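You operate a simulated robot arm through the tools that you are given. There is no shell and no other tool. Be economical: measure what you need, move in short steps, check, and stop when the job is done.

Carry out the task below with a simulated robot arm. There is one attempt and no reset: what you move stays moved.

TASK
Sand the glaze off the brake block in the vice; move it to the ready mat.
Fine: vice lever tight for sanding, free after; sanding pad back on its mat.

It is judged by the outcome, as a careful person would: the job done as asked, and still so three seconds after it is handed in. It fails if anything else is knocked over, pushed out of place, dropped, spilled or broken.

THE ROBOT
A 7-joint arm with a two-finger parallel gripper, fixed in place. Base frame: the origin is at the foot of the arm, x ahead of it, y to its left, z up; the work surface is at about z = 900. Lengths are in mm, angles in rad, forces in N, time in s.
With the tool pointing down near the work surface it reaches from about 240 to 680 mm from the base axis. Its first joint turns from -1.152 to 1.152 rad. Payload 2.4 kg.
Tool frame: the origin (TCP) lies between the finger pads and is the grasp point; the fingertips stand 30 mm ahead of it; z points along the fingers, y is the line along which they close. The gripper opens to 94 mm. The fingers are 28 mm wide and 10 mm thick; the gripper's body (50 by 96 mm) begins 55 mm behind the TCP.
Orientation is that of the tool frame in the base frame, as a unit quaternion [w, x, y, z]. With the fingers straight down and closing along the base's y, the tool's x points along the base's -x, its y along +y and its z along -z.

THE INTERFACE
- The arm moves only by the tool arm_command. Its argument "plan" is one flat list of numbers, 7 for each row, row after row: the opening, from 0 (shut) to 1 (fully open), then the shift along the tool's x, y, z in mm, then the turn, a rotation vector about the tool's x, y, z in rad. In form: [jaw, dx, dy, dz, ax, ay, az, jaw, dx, dy, dz, ax, ay, az, ...]. A call has 1 to 20 rows; each row shifts and turns the commanded pose from where the row before left it, along the tool's axes as they then stand. A row lasts 0.2 s, in which the tool goes at most 50 mm and 0.15 rad; a call with a longer step from one row to the next is refused whole, and so is a gripper value outside its range. A pose out of reach is approached as far as the arm can. The call stops where the force on the tool passes 70 N (or 10 N more than at its start, if that is more) or the arm is blocked; 0.2 s more then pass. The fingers move at their own pace (about 153 mm/s each) and stop on an object; they squeeze with about 27 N. The grip force told is the motor's: it shows also when the fingers shut on nothing. Time passes only in rows, and 0.2 s behind the last, so rows that do not move let the fingers close. It gives the time, the measured TCP pose, the force on the tool (base axes), the opening and the grip force at its end, in the units of the frame above (readings bear some noise).
- Cameras (640 x 400 px; columns grow to the right, rows downward): "scene" is fixed at [44.6, 475.6, 1464.7]; the picture's right is [-0.71, -0.70, 0.00], its down [-0.26, 0.27, -0.93] and it looks along [0.65, -0.66, -0.37] (base axes); focal length 357 px, centre (320, 200). "wrist" rides on the gripper at [-37, 0, -58] in the tool frame; the picture's right is [0.00, -1.00, 0.00], its down [0.97, 0.00, -0.24] and it looks along [0.24, 0.00, 0.97] (tool axes); focal length 218 px, centre (320, 200).
- get_image(camera): a new picture of that camera. No time passes.
- locate(camera, pixels): for up to 12 pixels [column, row] of the newest picture of that camera ("zoom" is the newest enlarged one), the place [x, y, z] in the base frame of the surface seen there, good to about 2 mm. No time passes.
- inspect(camera, box): a new picture of the part [left, top, right, bottom] of that camera's present view, enlarged. No time passes.
- hand_in(): hands the job in; it is judged then, once.

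Work in short steps. Measure before you move; look again where a grasp or a placing could have gone wrong, and mend it. You have 80 turns and 46 pictures in all, the two below and enlarged ones among them. Open the gripper and draw the arm clear of the work before you hand the job in, unless the task says otherwise; then end with one line.

The tools are called after "Emit:" as name(argument=value, ...) on one line, values as JSON. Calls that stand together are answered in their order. arm_command: Moves the arm, as the interface text tells. Its arguments: {"type":"object","properties":{"plan":{"type":"array"}},"required":["plan"]} The other tools are called the same way: get_image (camera) takes a picture; locate (camera, pixels) gives the place of the surface under pixels of a picture; inspect (camera, box) takes an enlarged picture of a part of a camera's view; hand_in () hands the job in.

At the start:

```text
time: 0.0
tool_pos: [377.6, -40.9, 1280.3]
orientation: [0.0, 0.0, 1.0, 0.001]
contact_force: [0.7, 0.5, -0.7]
grip_width: 93.9
grasp_force: 0.0
```

scene: 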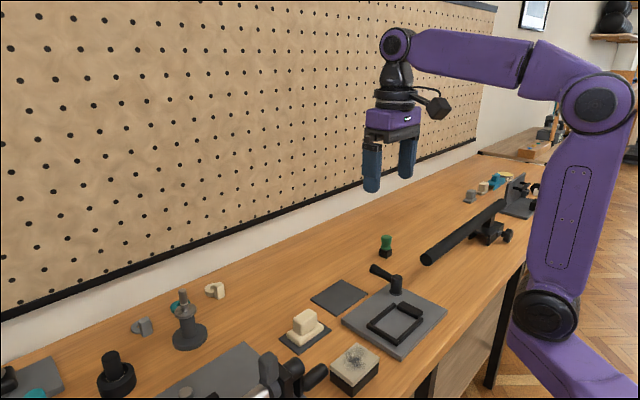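
wrist: 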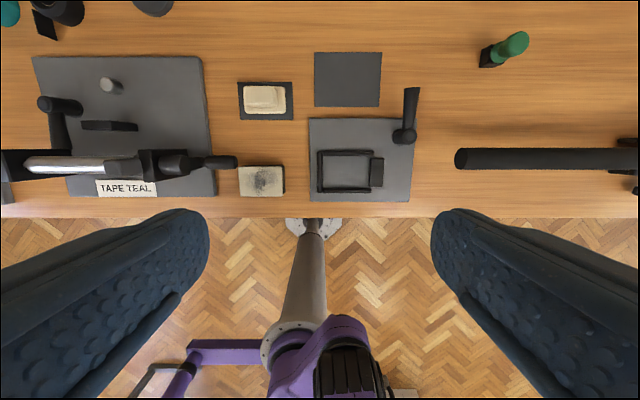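

The wrist view shows a plate with a frame and lever (360,160), a block with a dark patch (261,181), a pad on a small mat (265,98) and an empty mat (347,78). I'll look closer at them.

Emit:
inspect(camera="wrist", box=[220, 40, 440, 215])

Emit:
inspect(camera="scene", box=[250, 220, 470, 400])

```text
2.29 times, centred on (330, 128) of wrist
```

zoom: 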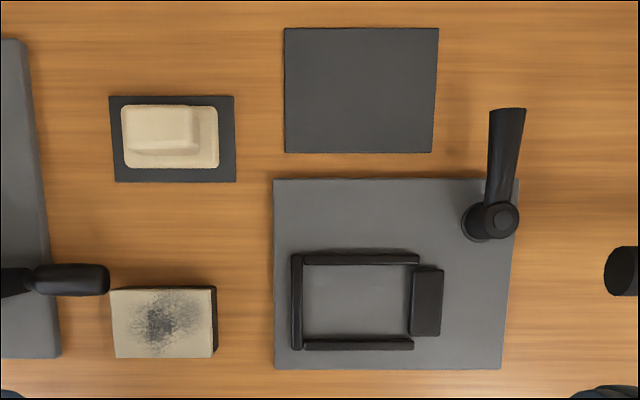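

```text
2.22 times, centred on (360, 310) of scene
```

zoom: 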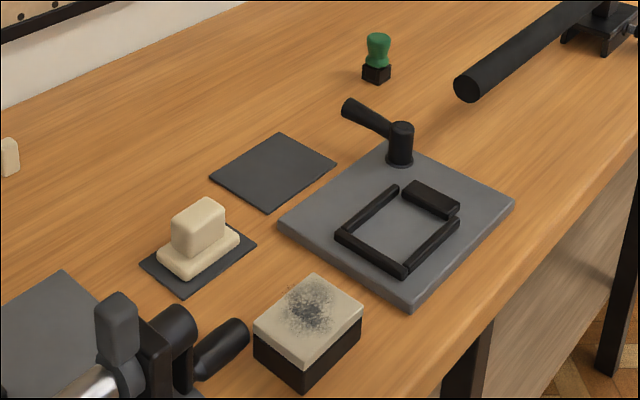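

Next, measuring the block, the pad, the mats, the vice pocket and the lever in both views.

Emit:
locate(camera="zoom", pixels=[[315, 277], [360, 308], [306, 363], [256, 326], [345, 234], [404, 270], [457, 222], [408, 187], [395, 190], [400, 128], [352, 108], [400, 240]])

Emit:
locate(camera="wrist", pixels=[[240, 167], [282, 168], [282, 193], [240, 194], [347, 78], [246, 90], [284, 90], [284, 112], [246, 112], [265, 97], [404, 134], [411, 90]])

Emit:
locate(camera="wrist", pixels=[[320, 153], [345, 153], [345, 189], [322, 172], [376, 163], [376, 173], [372, 172], [383, 172], [345, 172], [316, 52], [380, 52], [238, 120]])

```text
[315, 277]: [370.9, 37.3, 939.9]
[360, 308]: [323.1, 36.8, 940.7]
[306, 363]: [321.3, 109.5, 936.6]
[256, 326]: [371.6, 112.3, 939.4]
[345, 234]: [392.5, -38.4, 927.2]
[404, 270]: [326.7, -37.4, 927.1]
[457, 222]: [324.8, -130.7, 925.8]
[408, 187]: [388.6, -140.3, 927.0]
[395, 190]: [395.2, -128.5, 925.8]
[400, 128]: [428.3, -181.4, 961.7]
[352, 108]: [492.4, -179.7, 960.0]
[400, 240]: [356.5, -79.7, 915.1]
```

```text
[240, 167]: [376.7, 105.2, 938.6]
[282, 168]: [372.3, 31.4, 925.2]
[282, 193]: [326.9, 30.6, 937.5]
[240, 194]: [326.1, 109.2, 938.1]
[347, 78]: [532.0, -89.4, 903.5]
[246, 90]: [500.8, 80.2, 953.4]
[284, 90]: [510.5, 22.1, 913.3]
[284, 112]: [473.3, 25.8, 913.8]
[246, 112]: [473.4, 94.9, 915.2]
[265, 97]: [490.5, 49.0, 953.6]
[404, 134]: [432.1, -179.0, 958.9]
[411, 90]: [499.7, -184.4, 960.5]
```

```text
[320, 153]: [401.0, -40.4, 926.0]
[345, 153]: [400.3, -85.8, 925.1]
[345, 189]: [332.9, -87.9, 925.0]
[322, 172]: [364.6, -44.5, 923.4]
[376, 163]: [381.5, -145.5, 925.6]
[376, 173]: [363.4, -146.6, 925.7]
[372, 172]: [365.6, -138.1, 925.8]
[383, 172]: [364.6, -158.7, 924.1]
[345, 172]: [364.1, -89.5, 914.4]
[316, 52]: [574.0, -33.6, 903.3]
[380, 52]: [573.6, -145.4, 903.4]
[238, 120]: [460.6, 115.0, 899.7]
```

Block spans x 322–372, y 36–110, top 940. The vice floor is at 914 and its walls at 926. I'll move above the block and turn the jaws to close along x.

Emit:
arm_command(plan=[1, 5.1, 19, 33, 0, 0, 0, 1, 5.1, 19, 33, 0, 0, 0, 1, 5.1, 19, 33, 0, 0, 0, 1, 5.1, 19, 33, 0, 0, 0, 1, 5.1, 19, 33, 0, 0, 0, 1, 5.1, 19, 33, 0, 0, 0, 1, 0, 0, 0, 0, 0, 0.1428, 1, 0, 0, 0, 0, 0, 0.1428, 1, 0, 0, 0, 0, 0, 0.1428, 1, 0, 0, 0, 0, 0, 0.1428, 1, 0, 0, 0, 0, 0, 0.1428, 1, 0, 0, 0, 0, 0, 0.1428, 1, 0, 0, 0, 0, 0, 0.1428, 1, 0, 0, 0, 0, 0, 0.1428, 1, 0, 0, 0, 0, 0, 0.1428, 1, 0, 0, 0, 0, 0, 0.1428, 1, 0, 0, 0, 0, 0, 0.1428])

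Emit:
get_image(camera="wrist")

Emit:
get_image(camera="scene")

```text
time: 3.6
tool_pos: [347.9, 74.6, 1084.1]
orientation: [0.0, 0.708, 0.706, 0.0]
contact_force: [-0.3, -0.3, -0.6]
grip_width: 93.9
grasp_force: 0.1
```

```text
41 pictures are left
```

wrist: 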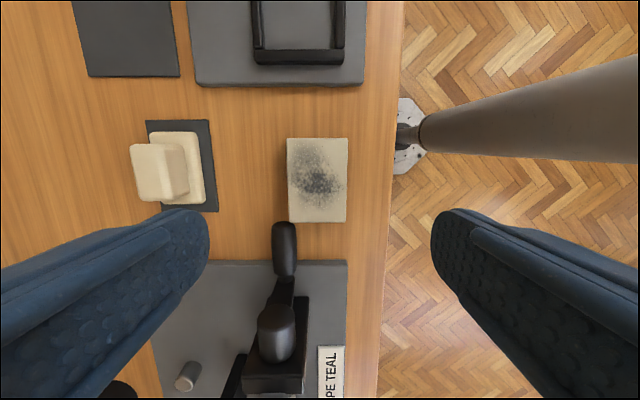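

```text
40 pictures are left
```

scene: 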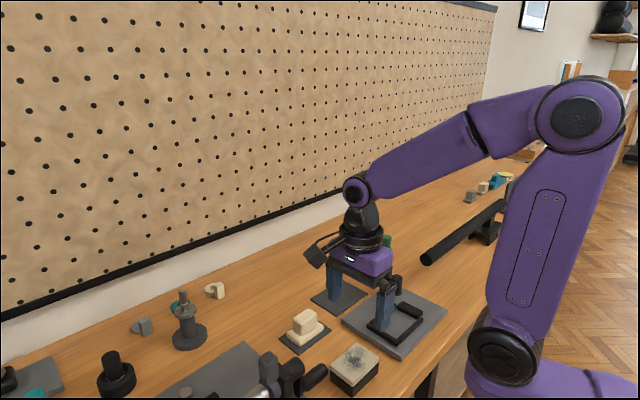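

The wrist view shows the block at (317,180) and the tape tool's handle at (283,240) beside it. I'll measure both, plus the pad and its handle.

Emit:
locate(camera="wrist", pixels=[[288, 140], [346, 139], [346, 221], [290, 221], [284, 228], [284, 262], [277, 330], [134, 147], [167, 147], [186, 165], [200, 135], [203, 200]])

Emit:
locate(camera="wrist", pixels=[[143, 199], [172, 196], [155, 170], [148, 122], [208, 122], [216, 210], [320, 177], [260, 52], [335, 52], [300, 52], [257, 10], [340, 10]])

```text
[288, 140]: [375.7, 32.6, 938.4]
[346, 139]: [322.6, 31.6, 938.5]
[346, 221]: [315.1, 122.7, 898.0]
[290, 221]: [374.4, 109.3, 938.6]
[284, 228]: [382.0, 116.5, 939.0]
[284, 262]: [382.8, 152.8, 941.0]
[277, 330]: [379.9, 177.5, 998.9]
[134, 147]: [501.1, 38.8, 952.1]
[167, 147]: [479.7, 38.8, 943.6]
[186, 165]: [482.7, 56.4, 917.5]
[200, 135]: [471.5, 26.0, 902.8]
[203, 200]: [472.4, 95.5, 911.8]
```

```text
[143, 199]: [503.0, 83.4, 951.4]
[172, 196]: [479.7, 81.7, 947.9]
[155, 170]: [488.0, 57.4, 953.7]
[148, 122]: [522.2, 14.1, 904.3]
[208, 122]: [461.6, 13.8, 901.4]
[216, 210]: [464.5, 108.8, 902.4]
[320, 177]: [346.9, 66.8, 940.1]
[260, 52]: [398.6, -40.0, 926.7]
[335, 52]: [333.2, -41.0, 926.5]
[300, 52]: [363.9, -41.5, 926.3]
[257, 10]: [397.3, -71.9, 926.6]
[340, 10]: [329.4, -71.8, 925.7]
```

Block centre is about (348.5, 71.5). I'll descend to TCP z 946 and close.

Emit:
arm_command(plan=[1, -1, 0.2, 46, 0, 0, 0, 1, -1, 0.2, 46, 0, 0, 0, 1, -1, 0.2, 46, 0, 0, 0, 1, 0, 0, 0, 0, 0, 0, 0, 0, 0, 0, 0, 0, 0, 0, 0, 0, 0, 0, 0, 0, 0, 0, 0, 0, 0, 0, 0])

```text
time: 5.2
tool_pos: [345.5, 70.7, 942.0]
orientation: [0.0, 0.707, 0.707, 0.0]
contact_force: [0.7, -0.4, -0.1]
grip_width: 59.9
grasp_force: 27.5
```

Width 59.9 is wider than the roughly 52 I measured, so I'll check the grasp.

Emit:
get_image(camera="wrist")

Emit:
inspect(camera="scene", box=[250, 250, 450, 400])

```text
39 pictures are left
```

wrist: 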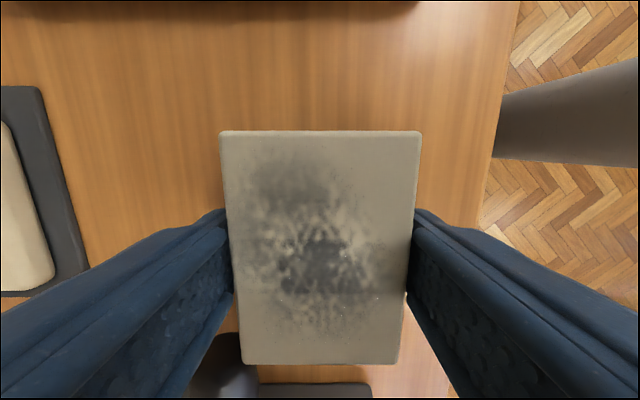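

```text
2.67 times, centred on (350, 325) of scene
```

zoom: 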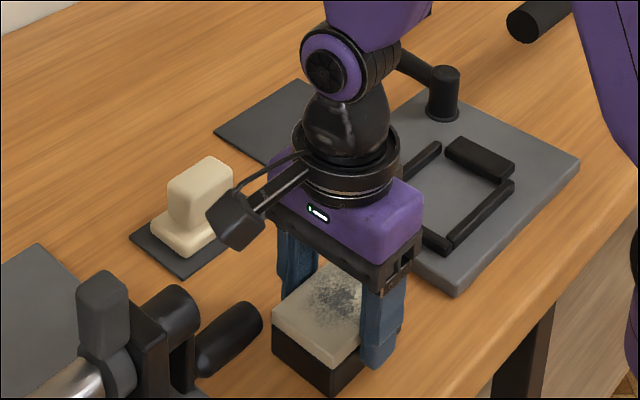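

The block is held. It seems about 55–60 wide, so the pocket fit matters; I'll measure block edges here, then lift and view the pocket.

Emit:
locate(camera="wrist", pixels=[[223, 135], [416, 134], [398, 359], [242, 359], [225, 200], [411, 200], [320, 134], [320, 359]])

Emit:
arm_command(plan=[0, 0, 0, -25, 0, 0, 0, 0, 0, 0, -40, 0, 0, 0, 0, 0, 0, -40, 0, 0, 0, 0, 0, 0, -40, 0, 0, 0, 0, 0, 0, 0, 0, 0, 0])

Emit:
inspect(camera="wrist", box=[80, 0, 560, 300])

```text
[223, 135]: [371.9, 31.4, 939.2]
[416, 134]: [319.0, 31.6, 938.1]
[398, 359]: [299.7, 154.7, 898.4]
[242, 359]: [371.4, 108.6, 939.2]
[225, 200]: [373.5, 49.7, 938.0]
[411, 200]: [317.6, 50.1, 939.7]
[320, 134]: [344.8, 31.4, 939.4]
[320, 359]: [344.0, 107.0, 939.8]
```

```text
time: 6.4
tool_pos: [346.7, 71.3, 1088.1]
orientation: [0.0, 0.707, 0.708, 0.0]
contact_force: [0.8, 0.5, -3.7]
grip_width: 59.8
grasp_force: 26.8
```

```text
1.33 times, centred on (320, 150) of wrist
```

zoom: 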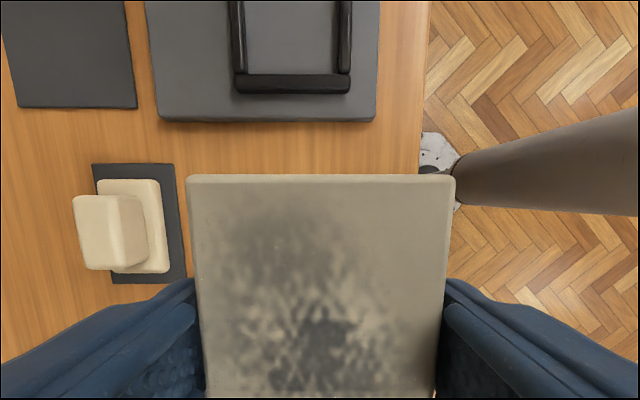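

Block spans ±29 in x and about ±39 in y around the TCP. I'll shift toward the vice so the pocket is in view ahead of the block.

Emit:
arm_command(plan=[0, -28, 4, -20, 0, 0, 0, 0, -28, 4, -20, 0, 0, 0, 0, 0, 4, 0, 0, 0, 0, 0, 0, 4, 0, 0, 0, 0, 0, 0, 0, 0, 0, 0, 0])

Emit:
inspect(camera="wrist", box=[180, 0, 436, 160])

```text
time: 7.6
tool_pos: [363.8, 15.8, 1129.6]
orientation: [0.001, 0.707, 0.707, 0.0]
contact_force: [0.4, 0.2, -2.0]
grip_width: 57.2
grasp_force: 26.6
```

```text
2.50 times, centred on (308, 80) of wrist
```

zoom: 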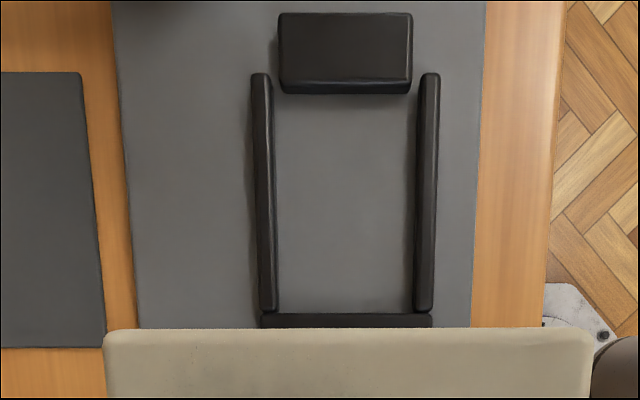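

Emit:
locate(camera="zoom", pixels=[[254, 100], [269, 100], [273, 300], [262, 300], [420, 100], [437, 100], [416, 300], [430, 300], [345, 85], [345, 78], [345, 318], [345, 250]])

Emit:
get_image(camera="wrist")

```text
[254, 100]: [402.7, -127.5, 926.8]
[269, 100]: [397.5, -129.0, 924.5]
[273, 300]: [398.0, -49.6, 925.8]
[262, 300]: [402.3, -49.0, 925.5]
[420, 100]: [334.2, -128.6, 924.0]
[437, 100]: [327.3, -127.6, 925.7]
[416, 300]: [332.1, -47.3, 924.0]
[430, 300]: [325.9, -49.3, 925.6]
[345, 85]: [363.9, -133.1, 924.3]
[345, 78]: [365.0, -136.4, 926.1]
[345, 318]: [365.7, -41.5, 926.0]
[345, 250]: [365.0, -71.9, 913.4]
```

```text
35 pictures are left
```

wrist: 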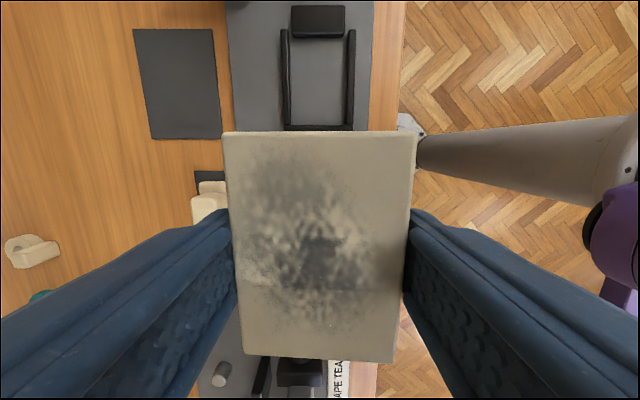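

Pocket inner: x 333.5–397.5, y about -46 to -134.5. Target TCP is (365.3, -87). I'll approach to z≈985 first.

Emit:
arm_command(plan=[0, -34.3, 0.5, 0, 0, 0, 0, 0, -34.3, 0.5, 0, 0, 0, 0, 0, -34.2, 0.5, 0, 0, 0, 0, 0, 0, 0, 48, 0, 0, 0, 0, 0, 0, 48, 0, 0, 0, 0, 0, 0, 48, 0, 0, 0, 0, 0, 0, 0, 0, 0, 0, 0, 0, 0, 0, 0, 0, 0])

Emit:
inspect(camera="scene", box=[300, 230, 480, 380])

```text
time: 9.4
tool_pos: [363.8, -88.4, 987.4]
orientation: [-0.001, 0.707, 0.708, 0.0]
contact_force: [0.2, 0.5, -1.6]
grip_width: 57.4
grasp_force: 26.4
```

```text
2.67 times, centred on (390, 305) of scene
```

zoom: 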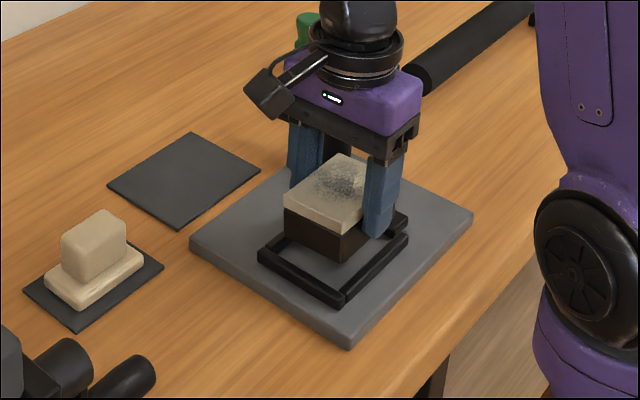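

The block is lined up above the pocket. I'll lower it to a TCP of about 961, then in small steps.

Emit:
arm_command(plan=[0, 0, 0.8, 13, 0, 0, 0, 0, 0, 0, 9, 0, 0, 0, 0, 0, 0, 4, 0, 0, 0, 0, 0, 0, 2, 0, 0, 0, 0, 0, 0, 0, 0, 0, 0])

Emit:
get_image(camera="wrist")

```text
time: 10.6
tool_pos: [364.9, -89.0, 959.0]
orientation: [0.002, 0.707, 0.707, 0.002]
contact_force: [-20.8, -2.4, 66.0]
grip_width: 57.8
grasp_force: 26.9
```

```text
33 pictures are left
```

wrist: 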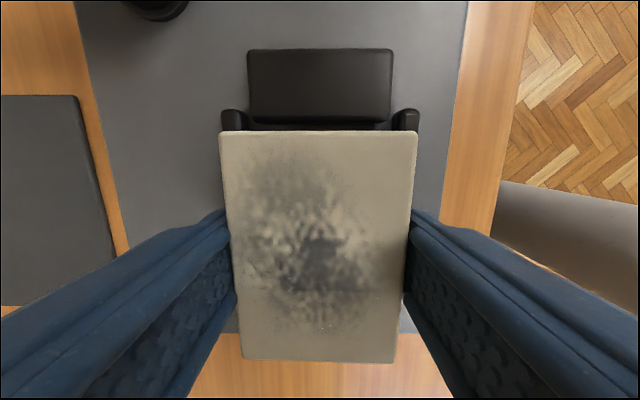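

There is 66 N of contact, from fingertips or block on the rails. I'll back off 3 mm and inspect.

Emit:
arm_command(plan=[0, 0, 0, -3, 0, 0, 0, 0, 0, 0, 0, 0, 0, 0])

Emit:
inspect(camera="scene", box=[350, 260, 440, 350])

```text
time: 11.2
tool_pos: [365.0, -88.3, 960.1]
orientation: [-0.001, 0.707, 0.707, 0.0]
contact_force: [-0.2, 0.2, -3.5]
grip_width: 58.1
grasp_force: 27.0
```

```text
4.44 times, centred on (395, 305) of scene
```

zoom: 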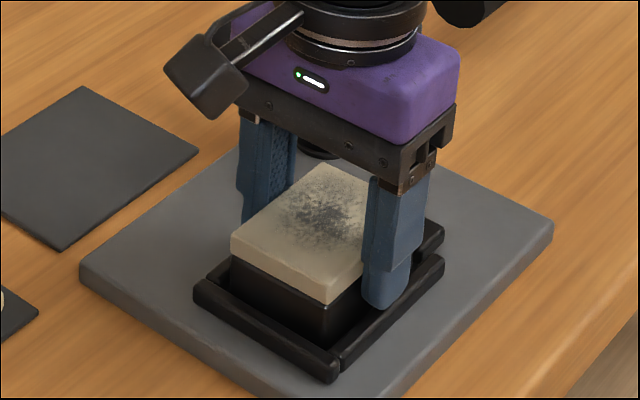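

Emit:
locate(camera="zoom", pixels=[[325, 215], [329, 298], [235, 237], [327, 330], [232, 262], [340, 365], [200, 290], [385, 300], [300, 250], [280, 290]])

```text
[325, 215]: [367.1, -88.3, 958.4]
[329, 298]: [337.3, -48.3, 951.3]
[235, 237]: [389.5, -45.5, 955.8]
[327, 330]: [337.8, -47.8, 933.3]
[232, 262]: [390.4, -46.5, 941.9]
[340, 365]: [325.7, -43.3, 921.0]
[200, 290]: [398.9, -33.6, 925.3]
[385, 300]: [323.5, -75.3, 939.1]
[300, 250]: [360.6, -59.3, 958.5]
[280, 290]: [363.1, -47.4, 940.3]
```

The block is in the pocket, top at 958, about 3–4 mm from seated. The end face is at y≈-47.5. I'll lower 1.5 mm, release and rise.

Emit:
arm_command(plan=[0, 0, 0, 1.5, 0, 0, 0, 0, 0, 0, 0, 0, 0, 0, 0.75, 0, 0, 0, 0, 0, 0, 0.75, 0, 0, -1, 0, 0, 0, 0.75, 0, 0, -20, 0, 0, 0, 0.75, 0, 0, -40, 0, 0, 0, 0.75, 0, 0, -40, 0, 0, 0, 0.75, 0, 0, -40, 0, 0, 0])

Emit:
get_image(camera="wrist")

Emit:
inspect(camera="scene", box=[330, 250, 460, 360])

```text
time: 13.0
tool_pos: [364.8, -87.3, 1100.4]
orientation: [0.0, 0.707, 0.707, 0.0]
contact_force: [-0.4, -1.1, -0.5]
grip_width: 70.5
grasp_force: 0.0
```

```text
31 pictures are left
```

wrist: 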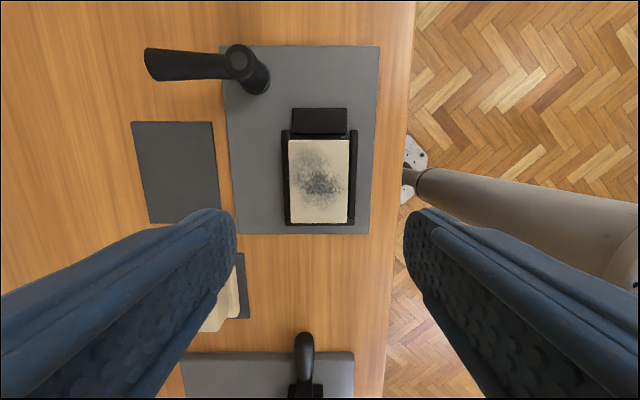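

```text
3.64 times, centred on (395, 305) of scene
```

zoom: 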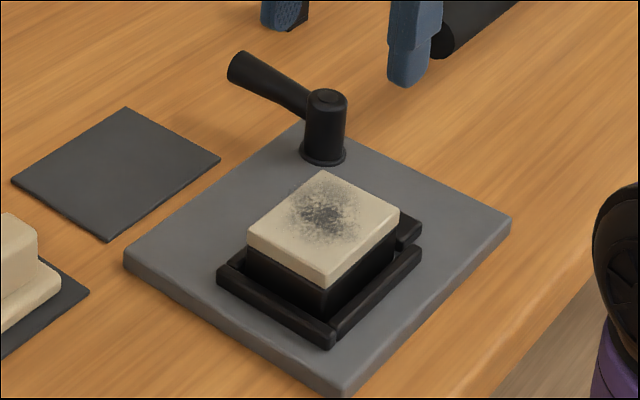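

The block is seated. Measuring the lever: pivot near (240,60) and handle tip at (148,65) in the wrist view, with heights from the scene zoom.

Emit:
locate(camera="wrist", pixels=[[238, 60], [225, 64], [225, 52], [180, 65], [180, 53], [180, 78], [150, 64], [150, 50], [150, 80], [320, 118], [320, 182], [320, 139]])

Emit:
locate(camera="zoom", pixels=[[327, 97], [325, 130], [325, 160], [270, 75], [265, 95], [240, 65], [232, 80], [325, 200], [325, 275], [100, 180], [405, 235], [245, 55]])

```text
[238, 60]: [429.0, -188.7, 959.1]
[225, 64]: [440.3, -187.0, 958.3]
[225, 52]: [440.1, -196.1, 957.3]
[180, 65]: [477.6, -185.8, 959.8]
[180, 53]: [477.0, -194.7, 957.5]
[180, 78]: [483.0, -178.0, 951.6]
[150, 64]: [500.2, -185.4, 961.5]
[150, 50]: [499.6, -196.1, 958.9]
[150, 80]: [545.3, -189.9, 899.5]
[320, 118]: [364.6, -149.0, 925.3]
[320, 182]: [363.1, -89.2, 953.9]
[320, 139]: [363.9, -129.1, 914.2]
```

```text
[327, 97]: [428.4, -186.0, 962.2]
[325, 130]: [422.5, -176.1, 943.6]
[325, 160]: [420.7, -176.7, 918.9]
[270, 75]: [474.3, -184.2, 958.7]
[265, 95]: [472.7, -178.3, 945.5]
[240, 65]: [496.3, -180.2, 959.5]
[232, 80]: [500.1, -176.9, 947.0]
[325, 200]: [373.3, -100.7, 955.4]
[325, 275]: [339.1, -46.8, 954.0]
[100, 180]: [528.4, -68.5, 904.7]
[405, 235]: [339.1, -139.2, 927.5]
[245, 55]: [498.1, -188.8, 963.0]
```

The lever's pivot is (429,-188) and the handle runs along +x at z≈951, radius about 9, tip about x 505. I'll move above the handle at x 485 with the jaws turned to close along y.

Emit:
arm_command(plan=[0.5, -25, 30, 0, 0, 0, 0, 0.5, -25, 30, 0, 0, 0, 0, 0.5, -25, 30, 0, 0, 0, 0, 0.5, -25, 30, 0, 0, 0, 0, 0.5, 0, 0, 0, 0, 0, -0.1428, 0.5, 0, 0, 0, 0, 0, -0.1428, 0.5, 0, 0, 0, 0, 0, -0.1428, 0.5, 0, 0, 0, 0, 0, -0.1428, 0.5, 0, 0, 0, 0, 0, -0.1428, 0.5, 0, 0, 0, 0, 0, -0.1428, 0.5, 0, 0, 0, 0, 0, -0.1428, 0.5, 0, 0, 0, 0, 0, -0.1428, 0.5, 0, 0, 0, 0, 0, -0.1428, 0.5, 0, 0, 0, 0, 0, -0.1428, 0.5, 0, 0, 0, 0, 0, -0.1428, 0.5, 0, 0, 40, 0, 0, 0])

Emit:
get_image(camera="wrist")

```text
time: 16.4
tool_pos: [486.2, -189.4, 1059.7]
orientation: [0.001, -0.001, 1.0, 0.0]
contact_force: [-0.6, 0.5, -0.3]
grip_width: 47.0
grasp_force: 0.1
```

```text
29 pictures are left
```

wrist: 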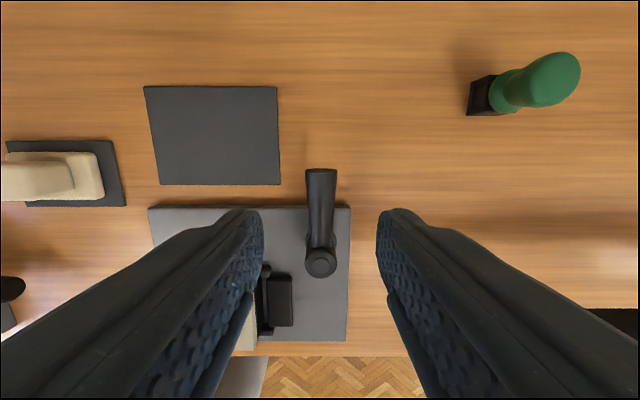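

The handle (320,210) lies between the fingers. I'll lower to z≈954 and close on it.

Emit:
arm_command(plan=[0.5, 0, 0.6, 36, 0, 0, 0, 0.5, 0, 0.6, 36, 0, 0, 0, 0.5, 0, 0.6, 33, 0, 0, 0, 0.5, 0, 0, 0, 0, 0, 0, 0, 0, 0, 0, 0, 0, 0, 0, 0, 0, 0, 0, 0, 0, 0, 0, 0, 0, 0, 0])

```text
refused: plan must hold 7 numbers for each row
```

Emit:
arm_command(plan=[0.5, 0, 0.6, 36, 0, 0, 0, 0.5, 0, 0.6, 36, 0, 0, 0, 0.5, 0, 0.6, 33, 0, 0, 0, 0.5, 0, 0, 0, 0, 0, 0, 0, 0, 0, 0, 0, 0, 0, 0, 0, 0, 0, 0, 0, 0])

```text
time: 17.8
tool_pos: [486.9, -187.8, 954.0]
orientation: [0.002, 0.0, 1.0, -0.001]
contact_force: [6.9, -7.1, -8.7]
grip_width: 26.6
grasp_force: 44.7
```

The handle is gripped. I'll test a small counter-clockwise swing about the pivot (radius 57).

Emit:
arm_command(plan=[0, 0, 0, 0, 0, 0, 0, 0, 0.41, 6.82, 0, 0, 0, -0.12, 0, 0.41, 6.82, 0, 0, 0, -0.12, 0, 0, 0, 0, 0, 0, 0])

Emit:
inspect(camera="scene", box=[330, 250, 460, 360])

```text
time: 18.8
tool_pos: [488.7, -182.7, 958.2]
orientation: [0.01, -0.115, 0.993, -0.007]
contact_force: [18.5, -35.8, 23.9]
grip_width: 25.8
grasp_force: 45.3
```

```text
3.64 times, centred on (395, 305) of scene
```

zoom: 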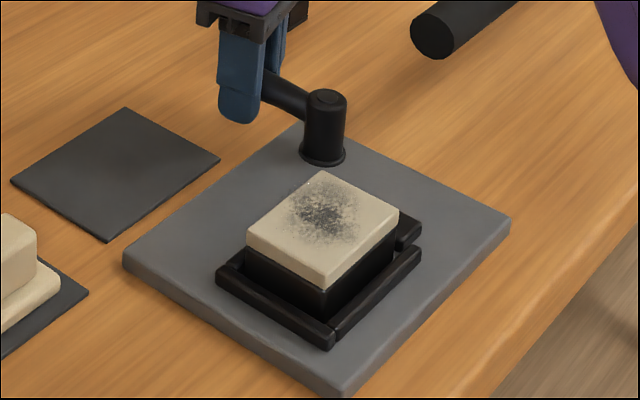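

Counter-clockwise is resisted (-36 N), so I'll undo it and swing clockwise, in small steps.

Emit:
arm_command(plan=[0, 0.41, -6.82, 0, 0, 0, 0.12, 0, 0.41, -6.82, 0, 0, 0, 0.12, 0, 0, 0, 0, 0, 0, 0, 0, 0.41, -6.82, 0, 0, 0, 0.12, 0, 0.41, -6.82, 0, 0, 0, 0.12, 0, 0, 0, 0, 0, 0, 0])

Emit:
inspect(camera="scene", box=[330, 220, 490, 360])

```text
time: 20.2
tool_pos: [488.2, -200.9, 958.7]
orientation: [0.007, 0.12, 0.993, -0.002]
contact_force: [14.3, -15.7, 34.6]
grip_width: 23.9
grasp_force: 45.1
```

```text
2.86 times, centred on (410, 290) of scene
```

zoom: 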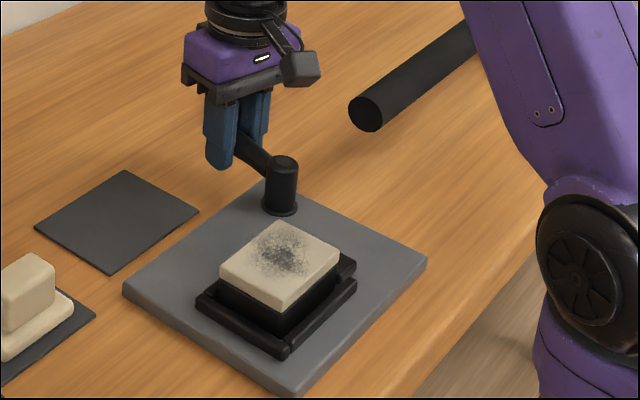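

Clockwise turns freely. I'll check where the round bar is before continuing, since the swing goes toward it.

Emit:
locate(camera="zoom", pixels=[[365, 100], [365, 128], [352, 112], [382, 108], [440, 50], [283, 165], [245, 150], [345, 265]])

Emit:
arm_command(plan=[0.3, 0, 0, 0, 0, 0, 0, 0.3, 0, 0, 0, 0, 0, 0, 0.3, 0.41, -6.82, 0, 0, 0, 0.12, 0.3, 0.41, -6.82, 0, 0, 0, 0.12, 0.3, 0, 0, 0, 0, 0, 0])

Emit:
inspect(camera="scene", box=[330, 220, 490, 360])

```text
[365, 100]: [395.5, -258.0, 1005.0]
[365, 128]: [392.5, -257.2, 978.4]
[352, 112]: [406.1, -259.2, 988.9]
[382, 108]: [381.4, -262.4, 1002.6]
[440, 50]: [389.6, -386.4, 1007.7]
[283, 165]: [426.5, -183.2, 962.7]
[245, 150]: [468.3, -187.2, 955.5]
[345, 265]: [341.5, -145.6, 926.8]
```

```text
time: 21.4
tool_pos: [479.2, -212.9, 955.6]
orientation: [0.001, 0.238, 0.971, 0.0]
contact_force: [0.7, 0.5, -0.7]
grip_width: 28.6
grasp_force: 0.1
```

```text
2.86 times, centred on (410, 290) of scene
```

zoom: 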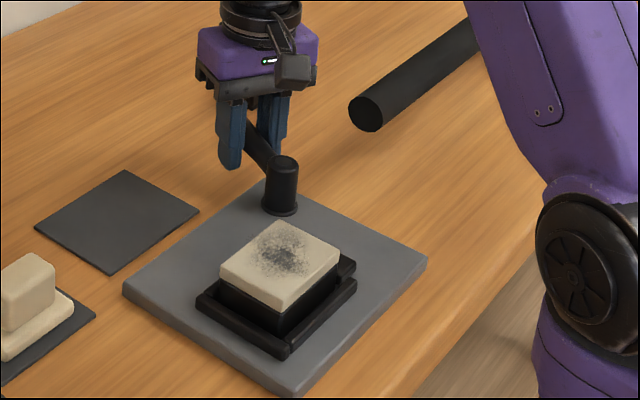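

The bar's end is at y -258, x 380–407, z up to 1007. Up to 60° of swing the gripper clears it, so I'll continue to about 1.08 rad and check.

Emit:
arm_command(plan=[0.3, 0.41, -6.82, 0, 0, 0, 0.12, 0.3, 0.41, -6.82, 0, 0, 0, 0.12, 0.3, 0.41, -6.82, 0, 0, 0, 0.12, 0.3, 0.41, -6.82, 0, 0, 0, 0.12, 0.3, 0.41, -6.82, 0, 0, 0, 0.12, 0.3, 0, 0, 0, 0, 0, 0])

Emit:
inspect(camera="scene", box=[330, 220, 490, 360])

```text
time: 22.8
tool_pos: [455.3, -237.3, 953.7]
orientation: [0.0, 0.516, 0.857, -0.001]
contact_force: [2.5, 3.2, 0.8]
grip_width: 29.7
grasp_force: 1.3
```

```text
2.86 times, centred on (410, 290) of scene
```

zoom: 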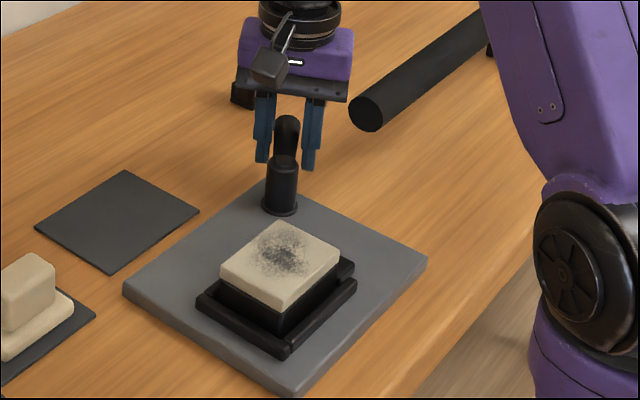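

The lever is at about 60° with no end stop yet. I'll rise clear and look at the jaw gap and lever from above.

Emit:
arm_command(plan=[0.35, 0, 0, -20, 0, 0, 0, 0.35, 0, 0, -45, 0, 0, 0, 0.35, 0, 0, -45, 0, 0, 0, 0.35, 0, 0, 0, 0, 0, 0])

Emit:
get_image(camera="wrist")

```text
time: 23.8
tool_pos: [454.8, -236.6, 1065.3]
orientation: [0.0, 0.515, 0.857, 0.0]
contact_force: [0.1, 0.0, 0.0]
grip_width: 33.0
grasp_force: 0.0
```

```text
24 pictures are left
```

wrist: 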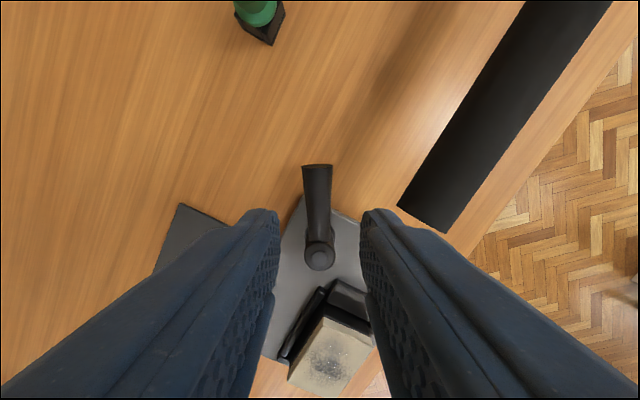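

Emit:
locate(camera="wrist", pixels=[[317, 175], [317, 200], [320, 258], [360, 330], [352, 298], [340, 290], [345, 314], [330, 325], [353, 340], [340, 320], [413, 200], [440, 225]])

```text
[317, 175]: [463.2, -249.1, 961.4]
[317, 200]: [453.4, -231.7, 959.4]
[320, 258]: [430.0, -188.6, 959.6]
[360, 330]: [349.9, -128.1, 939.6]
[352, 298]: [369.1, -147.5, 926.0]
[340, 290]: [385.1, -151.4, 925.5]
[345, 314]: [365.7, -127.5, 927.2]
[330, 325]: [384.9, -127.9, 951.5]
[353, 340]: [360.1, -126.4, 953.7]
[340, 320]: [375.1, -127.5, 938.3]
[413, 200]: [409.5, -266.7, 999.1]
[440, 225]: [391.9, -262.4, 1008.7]
```

The jaw has advanced from y -134 to -127.5 and is close to the block's end. I'll go back on the handle slightly higher (TCP 962, so the body clears the bar) and keep turning until it firms up.

Emit:
arm_command(plan=[0.35, 0, 0, 40, 0, 0, 0, 0.35, 0, 0, 40, 0, 0, 0, 0.35, 0, 0, 23, 0, 0, 0, 0.3, 0, 0, 0, 0, 0, 0, 0.3, 0.41, -6.82, 0, 0, 0, 0.12, 0.3, 0.41, -6.82, 0, 0, 0, 0.12, 0.3, 0, 0, 0, 0, 0, 0])

```text
time: 25.4
tool_pos: [442.7, -241.1, 962.5]
orientation: [0.001, 0.615, 0.789, -0.001]
contact_force: [5.9, 1.4, -2.3]
grip_width: 30.9
grasp_force: 2.7
```

Emit:
arm_command(plan=[0.3, 0.41, -6.82, 0, 0, 0, 0.12, 0.3, 0.41, -6.82, 0, 0, 0, 0.12, 0.3, 0, 0, 0, 0, 0, 0])

```text
time: 26.2
tool_pos: [431.3, -243.8, 963.5]
orientation: [0.001, 0.704, 0.71, 0.0]
contact_force: [8.1, 2.9, -0.1]
grip_width: 31.3
grasp_force: 2.4
```

Emit:
arm_command(plan=[0.3, 0.2, -4.55, 0, 0, 0, 0.08, 0.3, 0.2, -4.55, 0, 0, 0, 0.08, 0.3, 0, 0, 0, 0, 0, 0])

Emit:
inspect(camera="scene", box=[330, 220, 490, 360])

```text
time: 27.0
tool_pos: [423.1, -242.0, 963.9]
orientation: [0.001, 0.758, 0.652, 0.0]
contact_force: [23.1, 4.5, -0.9]
grip_width: 39.8
grasp_force: 10.2
```

```text
2.86 times, centred on (410, 290) of scene
```

zoom: 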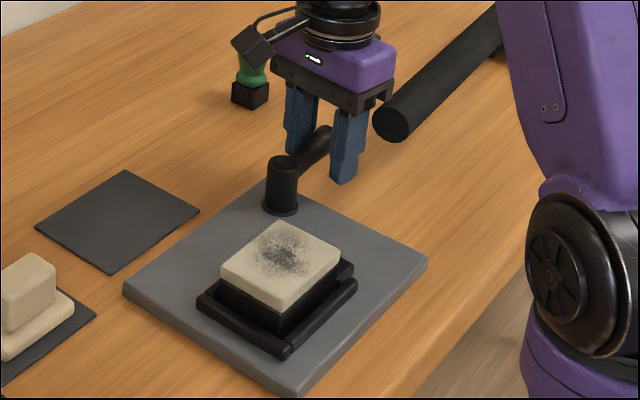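

Force rose to 23 N and the fingers were pushed apart, so the lever is at its stop near 90°. I'll open, rise clear and check.

Emit:
arm_command(plan=[0.6, 0, 4, 0, 0, 0, 0, 0.6, 0, 0, 0, 0, 0, 0, 0.6, 0, 0, -40, 0, 0, 0, 0.6, 0, 0, -45, 0, 0, 0, 0.6, 0, 0, -35, 0, 0, 0, 0.6, 0, 0, 0, 0, 0, 0])

Emit:
get_image(camera="wrist")

```text
time: 28.4
tool_pos: [427.6, -243.5, 1083.1]
orientation: [0.0, 0.758, 0.652, 0.0]
contact_force: [-0.6, -0.4, -0.6]
grip_width: 56.2
grasp_force: 0.1
```

```text
22 pictures are left
```

wrist: 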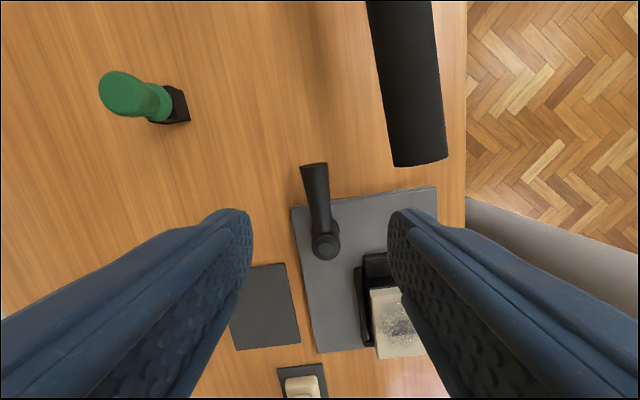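

Emit:
locate(camera="wrist", pixels=[[314, 175], [318, 205], [325, 245], [380, 260], [380, 275], [380, 287], [384, 300], [296, 212], [320, 350]])

```text
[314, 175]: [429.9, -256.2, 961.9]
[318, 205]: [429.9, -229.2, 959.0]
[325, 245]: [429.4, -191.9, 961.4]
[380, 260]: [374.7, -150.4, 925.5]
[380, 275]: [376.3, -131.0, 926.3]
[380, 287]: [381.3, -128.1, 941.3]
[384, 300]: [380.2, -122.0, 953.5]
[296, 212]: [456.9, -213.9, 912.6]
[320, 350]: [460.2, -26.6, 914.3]
```

The lever now points exactly along -y and the vice is tight. I'll move above the sanding pad, jaws closing along x.

Emit:
arm_command(plan=[0.6, 0, 0, 0, 0, 0, -0.075, 0.6, 0, 0, 0, 0, 0, -0.075, 0.6, 43.5, 9.1, 0, 0, 0, 0, 0.6, 43.5, 9.1, 0, 0, 0, 0, 0.6, 43.5, 9.1, 0, 0, 0, 0, 0.6, 43.5, 9.1, 0, 0, 0, 0, 0.6, 43.5, 9.1, 0, 0, 0, 0, 0.6, 43.5, 9.1, 0, 0, 0, 0, 0.6, 43.5, 9.1, 0, 0, 0, 0, 0.6, 0, 0, 30, 0, 0, 0, 0.6, 0, 0, 0, 0, 0, 0])

Emit:
get_image(camera="wrist")

```text
time: 30.8
tool_pos: [488.0, 59.9, 1053.5]
orientation: [0.0, 0.707, 0.707, 0.0]
contact_force: [0.3, 0.6, 0.3]
grip_width: 56.2
grasp_force: 0.0
```

```text
21 pictures are left
```

wrist: 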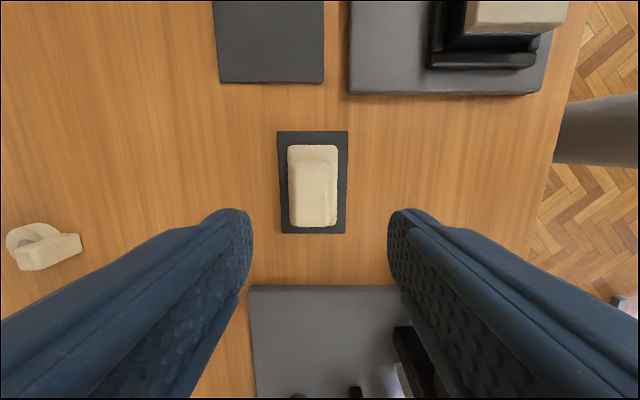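

Emit:
inspect(camera="wrist", box=[260, 120, 370, 245])

Emit:
locate(camera="wrist", pixels=[[294, 190], [304, 190], [320, 190], [328, 190], [336, 190], [289, 150], [335, 148], [280, 133], [346, 133], [345, 231], [282, 231], [315, 225]])

```text
3.20 times, centred on (315, 182) of wrist
```

zoom: 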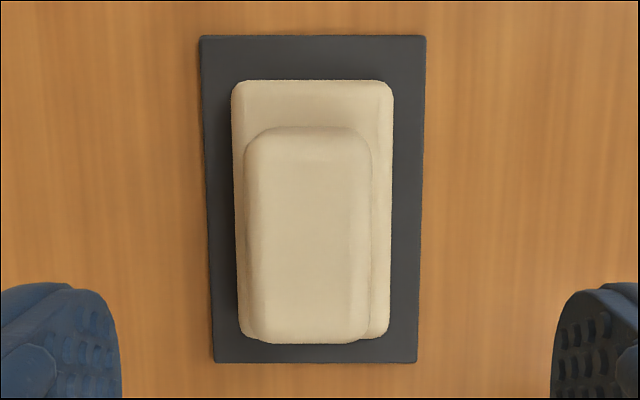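

```text
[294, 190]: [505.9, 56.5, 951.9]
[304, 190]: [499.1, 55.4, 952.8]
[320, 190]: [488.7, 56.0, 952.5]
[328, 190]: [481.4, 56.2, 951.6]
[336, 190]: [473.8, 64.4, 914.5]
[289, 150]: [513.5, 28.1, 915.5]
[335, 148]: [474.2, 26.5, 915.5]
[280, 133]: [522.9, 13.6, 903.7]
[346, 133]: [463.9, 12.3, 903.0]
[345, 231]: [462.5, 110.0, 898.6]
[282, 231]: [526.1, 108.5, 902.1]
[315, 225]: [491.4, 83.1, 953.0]
```

Handle: x 480–506, y 38–84, centre (493, 61), top 953. I'll descend to TCP z≈954 and grip.

Emit:
arm_command(plan=[0.6, 0.5, 2.5, 35, 0, 0, 0, 0.6, 0.5, 2.5, 35, 0, 0, 0, 0.6, 0, 0, 29, 0, 0, 0, 0.6, 0, 0, 0, 0, 0, 0, 0, 0, 0, 0, 0, 0, 0, 0, 0, 0, 0, 0, 0, 0, 0, 0, 0, 0, 0, 0, 0])

```text
time: 32.4
tool_pos: [492.8, 62.0, 953.9]
orientation: [0.0, 0.707, 0.707, 0.0]
contact_force: [1.5, 0.5, 1.3]
grip_width: 33.8
grasp_force: 26.9
```

The pad is gripped, bottom about 51 below the TCP. I'll lift it and carry it over the block centre (365,-88), stopping about 10 mm above the surface.

Emit:
arm_command(plan=[0, 0, 0, -20, 0, 0, 0, 0, 0, 0, -40, 0, 0, 0, 0, 0, 0, -40, 0, 0, 0, 0, 0, 0, -30, 0, 0, 0, 0, -30, -25.6, 0, 0, 0, 0, 0, -30, -25.6, 0, 0, 0, 0, 0, -30, -25.6, 0, 0, 0, 0, 0, -30, -25.6, 0, 0, 0, 0, 0, -30, -25.6, 0, 0, 0, 0, 0, 0, 0, 35, 0, 0, 0, 0, 0, 0, 33, 0, 0, 0, 0, 0, 0, 0, 0, 0, 0])

Emit:
inspect(camera="scene", box=[310, 220, 490, 370])

```text
time: 35.0
tool_pos: [366.9, -88.3, 1015.3]
orientation: [0.001, 0.707, 0.707, 0.0]
contact_force: [0.1, 0.3, -0.4]
grip_width: 33.8
grasp_force: 26.9
```

```text
2.67 times, centred on (400, 295) of scene
```

zoom: 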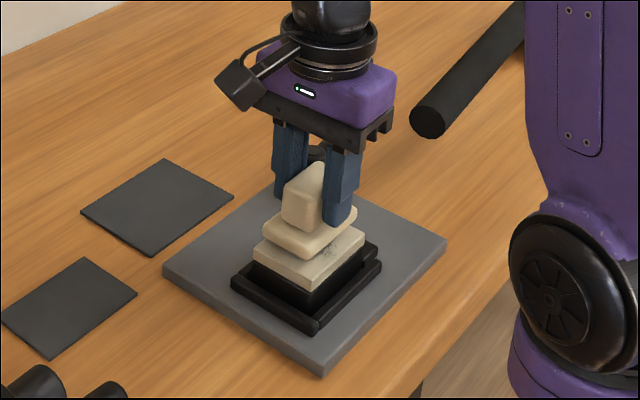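

Emit:
arm_command(plan=[0, 0, 0, 7, 0, 0, 0, 0, 0, -1, 2, 0, 0, 0, 0, 0, 0, 1, 0, 0, 0, 0, 0, 0, 0, 0, 0, 0])

```text
time: 36.0
tool_pos: [365.7, -86.7, 1005.3]
orientation: [0.001, 0.707, 0.707, 0.001]
contact_force: [0.4, 1.0, 7.6]
grip_width: 33.8
grasp_force: 26.3
```

Light contact (7.6 N). I'll press 1 mm more and stroke along y and x.

Emit:
arm_command(plan=[0, 0, 0, 1, 0, 0, 0, 0, 9, 0, 0, 0, 0, 0, 0, 9, 0, 0, 0, 0, 0, 0, -9, 0, 0, 0, 0, 0, 0, -9, 0, 0, 0, 0, 0, 0, -9, 0, 0, 0, 0, 0, 0, -9, 0, 0, 0, 0, 0, 0, 9, 0, 0, 0, 0, 0, 0, 9, 0, 0, 0, 0, 0, 0, 0, 7, 0, 0, 0, 0, 0, 0, 7, 0, 0, 0, 0, 0, 0, -7, 0, 0, 0, 0, 0, 0, -7, 0, 0, 0, 0, 0, 0, -7, 0, 0, 0, 0, 0, 0, -7, 0, 0, 0, 0, 0, 0, 7, 0, 0, 0, 0, 0, 0, 7, 0, 0, 0, 0])

Emit:
inspect(camera="scene", box=[330, 250, 460, 360])

```text
time: 39.6
tool_pos: [364.2, -87.6, 1004.4]
orientation: [0.0, 0.707, 0.707, -0.001]
contact_force: [-4.4, -0.1, 6.4]
grip_width: 33.7
grasp_force: 27.4
```

```text
3.64 times, centred on (395, 305) of scene
```

zoom: 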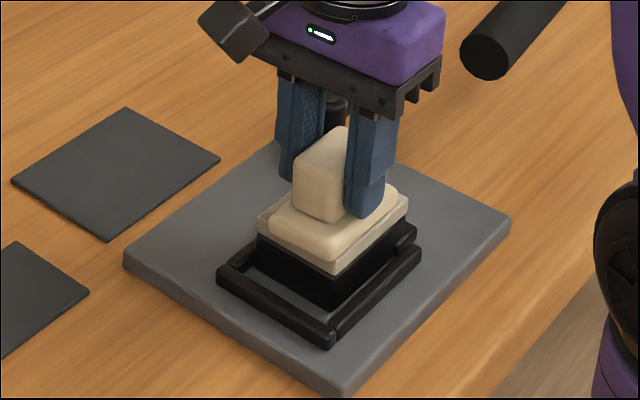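

I'll lift and shift aside to see the result.

Emit:
arm_command(plan=[0, 0, 0, -20, 0, 0, 0, 0, 0, 0, -40, 0, 0, 0, 0, 40, 0, 0, 0, 0, 0, 0, 40, 0, 0, 0, 0, 0, 0, 30, 0, 0, 0, 0, 0, 0, 0, 0, 0, 0, 0, 0])

Emit:
inspect(camera="wrist", box=[200, 0, 440, 150])

```text
time: 41.0
tool_pos: [362.7, 21.5, 1064.1]
orientation: [0.0, 0.707, 0.707, 0.0]
contact_force: [-0.4, -0.3, -0.3]
grip_width: 33.6
grasp_force: 27.2
```

```text
2.67 times, centred on (320, 75) of wrist
```

zoom: 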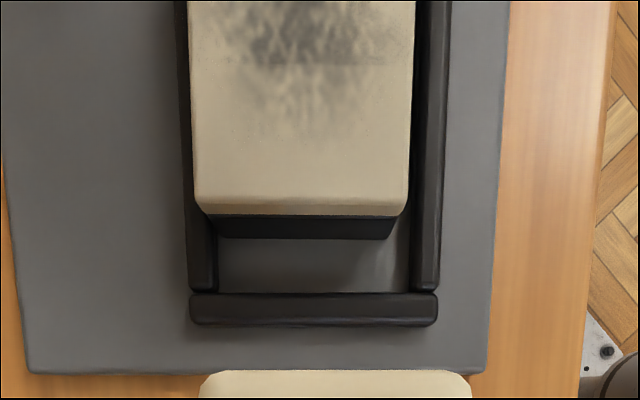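

The glaze is still there, and a gap has opened between the block and the stop. I'll look and measure.

Emit:
locate(camera="zoom", pixels=[[300, 205], [310, 238], [310, 228], [310, 262], [310, 296], [195, 150], [410, 150], [184, 150], [432, 150]])

Emit:
inspect(camera="scene", box=[330, 250, 460, 360])

```text
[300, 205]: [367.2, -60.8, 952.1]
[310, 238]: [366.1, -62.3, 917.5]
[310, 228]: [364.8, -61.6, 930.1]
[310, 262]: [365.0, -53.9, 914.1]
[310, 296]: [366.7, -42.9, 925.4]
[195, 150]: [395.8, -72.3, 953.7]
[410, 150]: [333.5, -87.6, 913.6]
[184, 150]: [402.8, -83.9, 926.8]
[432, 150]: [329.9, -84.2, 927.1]
```

```text
3.64 times, centred on (395, 305) of scene
```

zoom: 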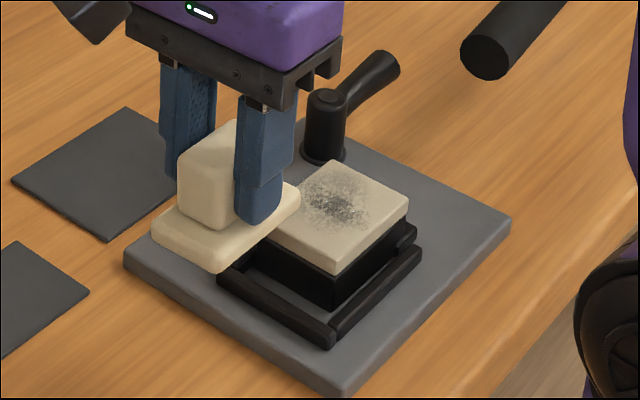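

The block slid about 14 mm toward the jaw, so the vice isn't holding it. I'll move so the wrist camera sees the jaw.

Emit:
arm_command(plan=[0, 0, 0, -40, 0, 0, 0, 0, -30, 0, -20, 0, 0, 0, 0, 0, 0, 0, 0, 0, 0])

Emit:
inspect(camera="wrist", box=[200, 0, 440, 150])

```text
time: 41.8
tool_pos: [363.6, -9.7, 1124.0]
orientation: [0.0, 0.706, 0.708, 0.001]
contact_force: [0.3, 0.4, -1.2]
grip_width: 33.5
grasp_force: 26.8
```

```text
2.67 times, centred on (320, 75) of wrist
```

zoom: 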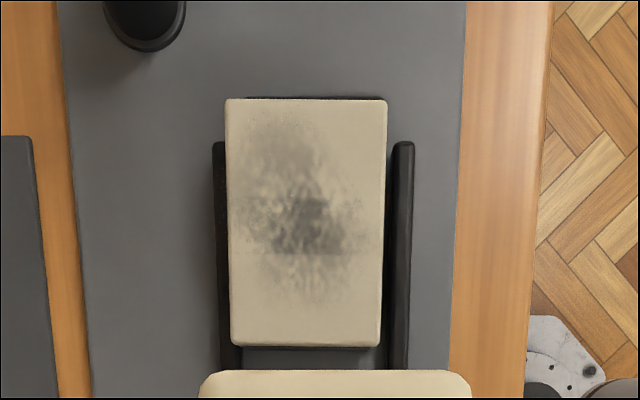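

Emit:
locate(camera="zoom", pixels=[[305, 97], [305, 92], [360, 97], [305, 103], [230, 103], [382, 103], [305, 345], [305, 340], [305, 360], [145, 45], [235, 340], [377, 340]])

Emit:
get_image(camera="scene")

```text
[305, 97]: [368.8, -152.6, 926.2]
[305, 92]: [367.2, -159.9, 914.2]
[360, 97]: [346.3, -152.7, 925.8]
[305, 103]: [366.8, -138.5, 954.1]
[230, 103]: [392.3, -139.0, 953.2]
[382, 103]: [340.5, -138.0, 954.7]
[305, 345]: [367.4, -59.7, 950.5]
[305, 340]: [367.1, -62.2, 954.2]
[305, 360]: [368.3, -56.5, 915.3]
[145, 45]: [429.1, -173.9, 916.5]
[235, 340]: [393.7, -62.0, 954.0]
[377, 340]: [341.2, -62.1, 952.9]
```

```text
14 pictures are left
```

scene: 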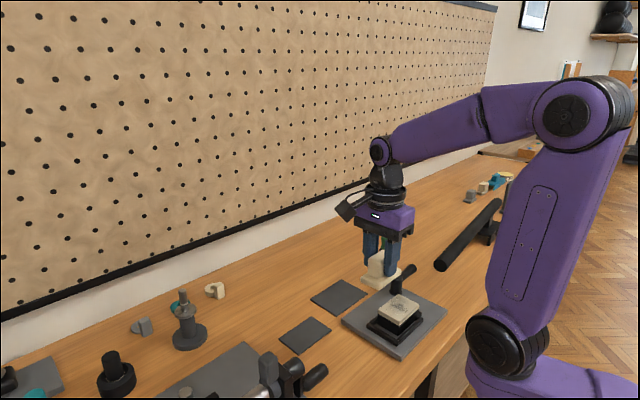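

I'll zoom tightly on the jaw end of the block from the scene camera.

Emit:
inspect(camera="scene", box=[365, 290, 430, 350])

```text
6.67 times, centred on (398, 320) of scene
```

zoom: 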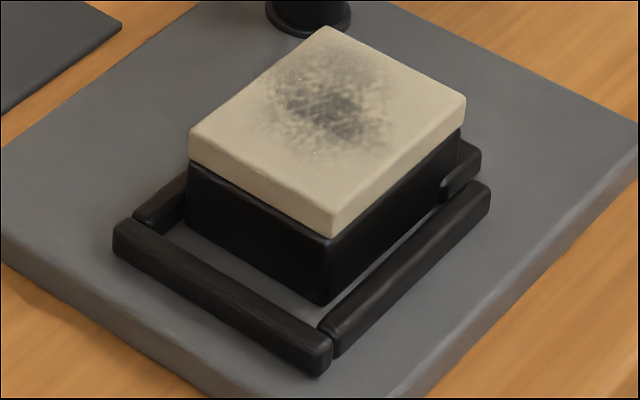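

Emit:
locate(camera="zoom", pixels=[[462, 115], [460, 140], [455, 172], [444, 188], [444, 196], [470, 150], [478, 158], [478, 170], [440, 178], [335, 235], [328, 300], [228, 300]])

```text
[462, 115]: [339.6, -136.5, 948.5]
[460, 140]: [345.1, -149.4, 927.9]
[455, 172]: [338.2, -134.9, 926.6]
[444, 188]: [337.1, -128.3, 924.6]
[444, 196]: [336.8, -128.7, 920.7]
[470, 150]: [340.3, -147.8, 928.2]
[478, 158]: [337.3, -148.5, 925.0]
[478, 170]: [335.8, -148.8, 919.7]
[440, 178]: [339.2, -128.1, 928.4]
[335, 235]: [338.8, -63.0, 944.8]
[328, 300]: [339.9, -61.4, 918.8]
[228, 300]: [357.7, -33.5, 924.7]
```

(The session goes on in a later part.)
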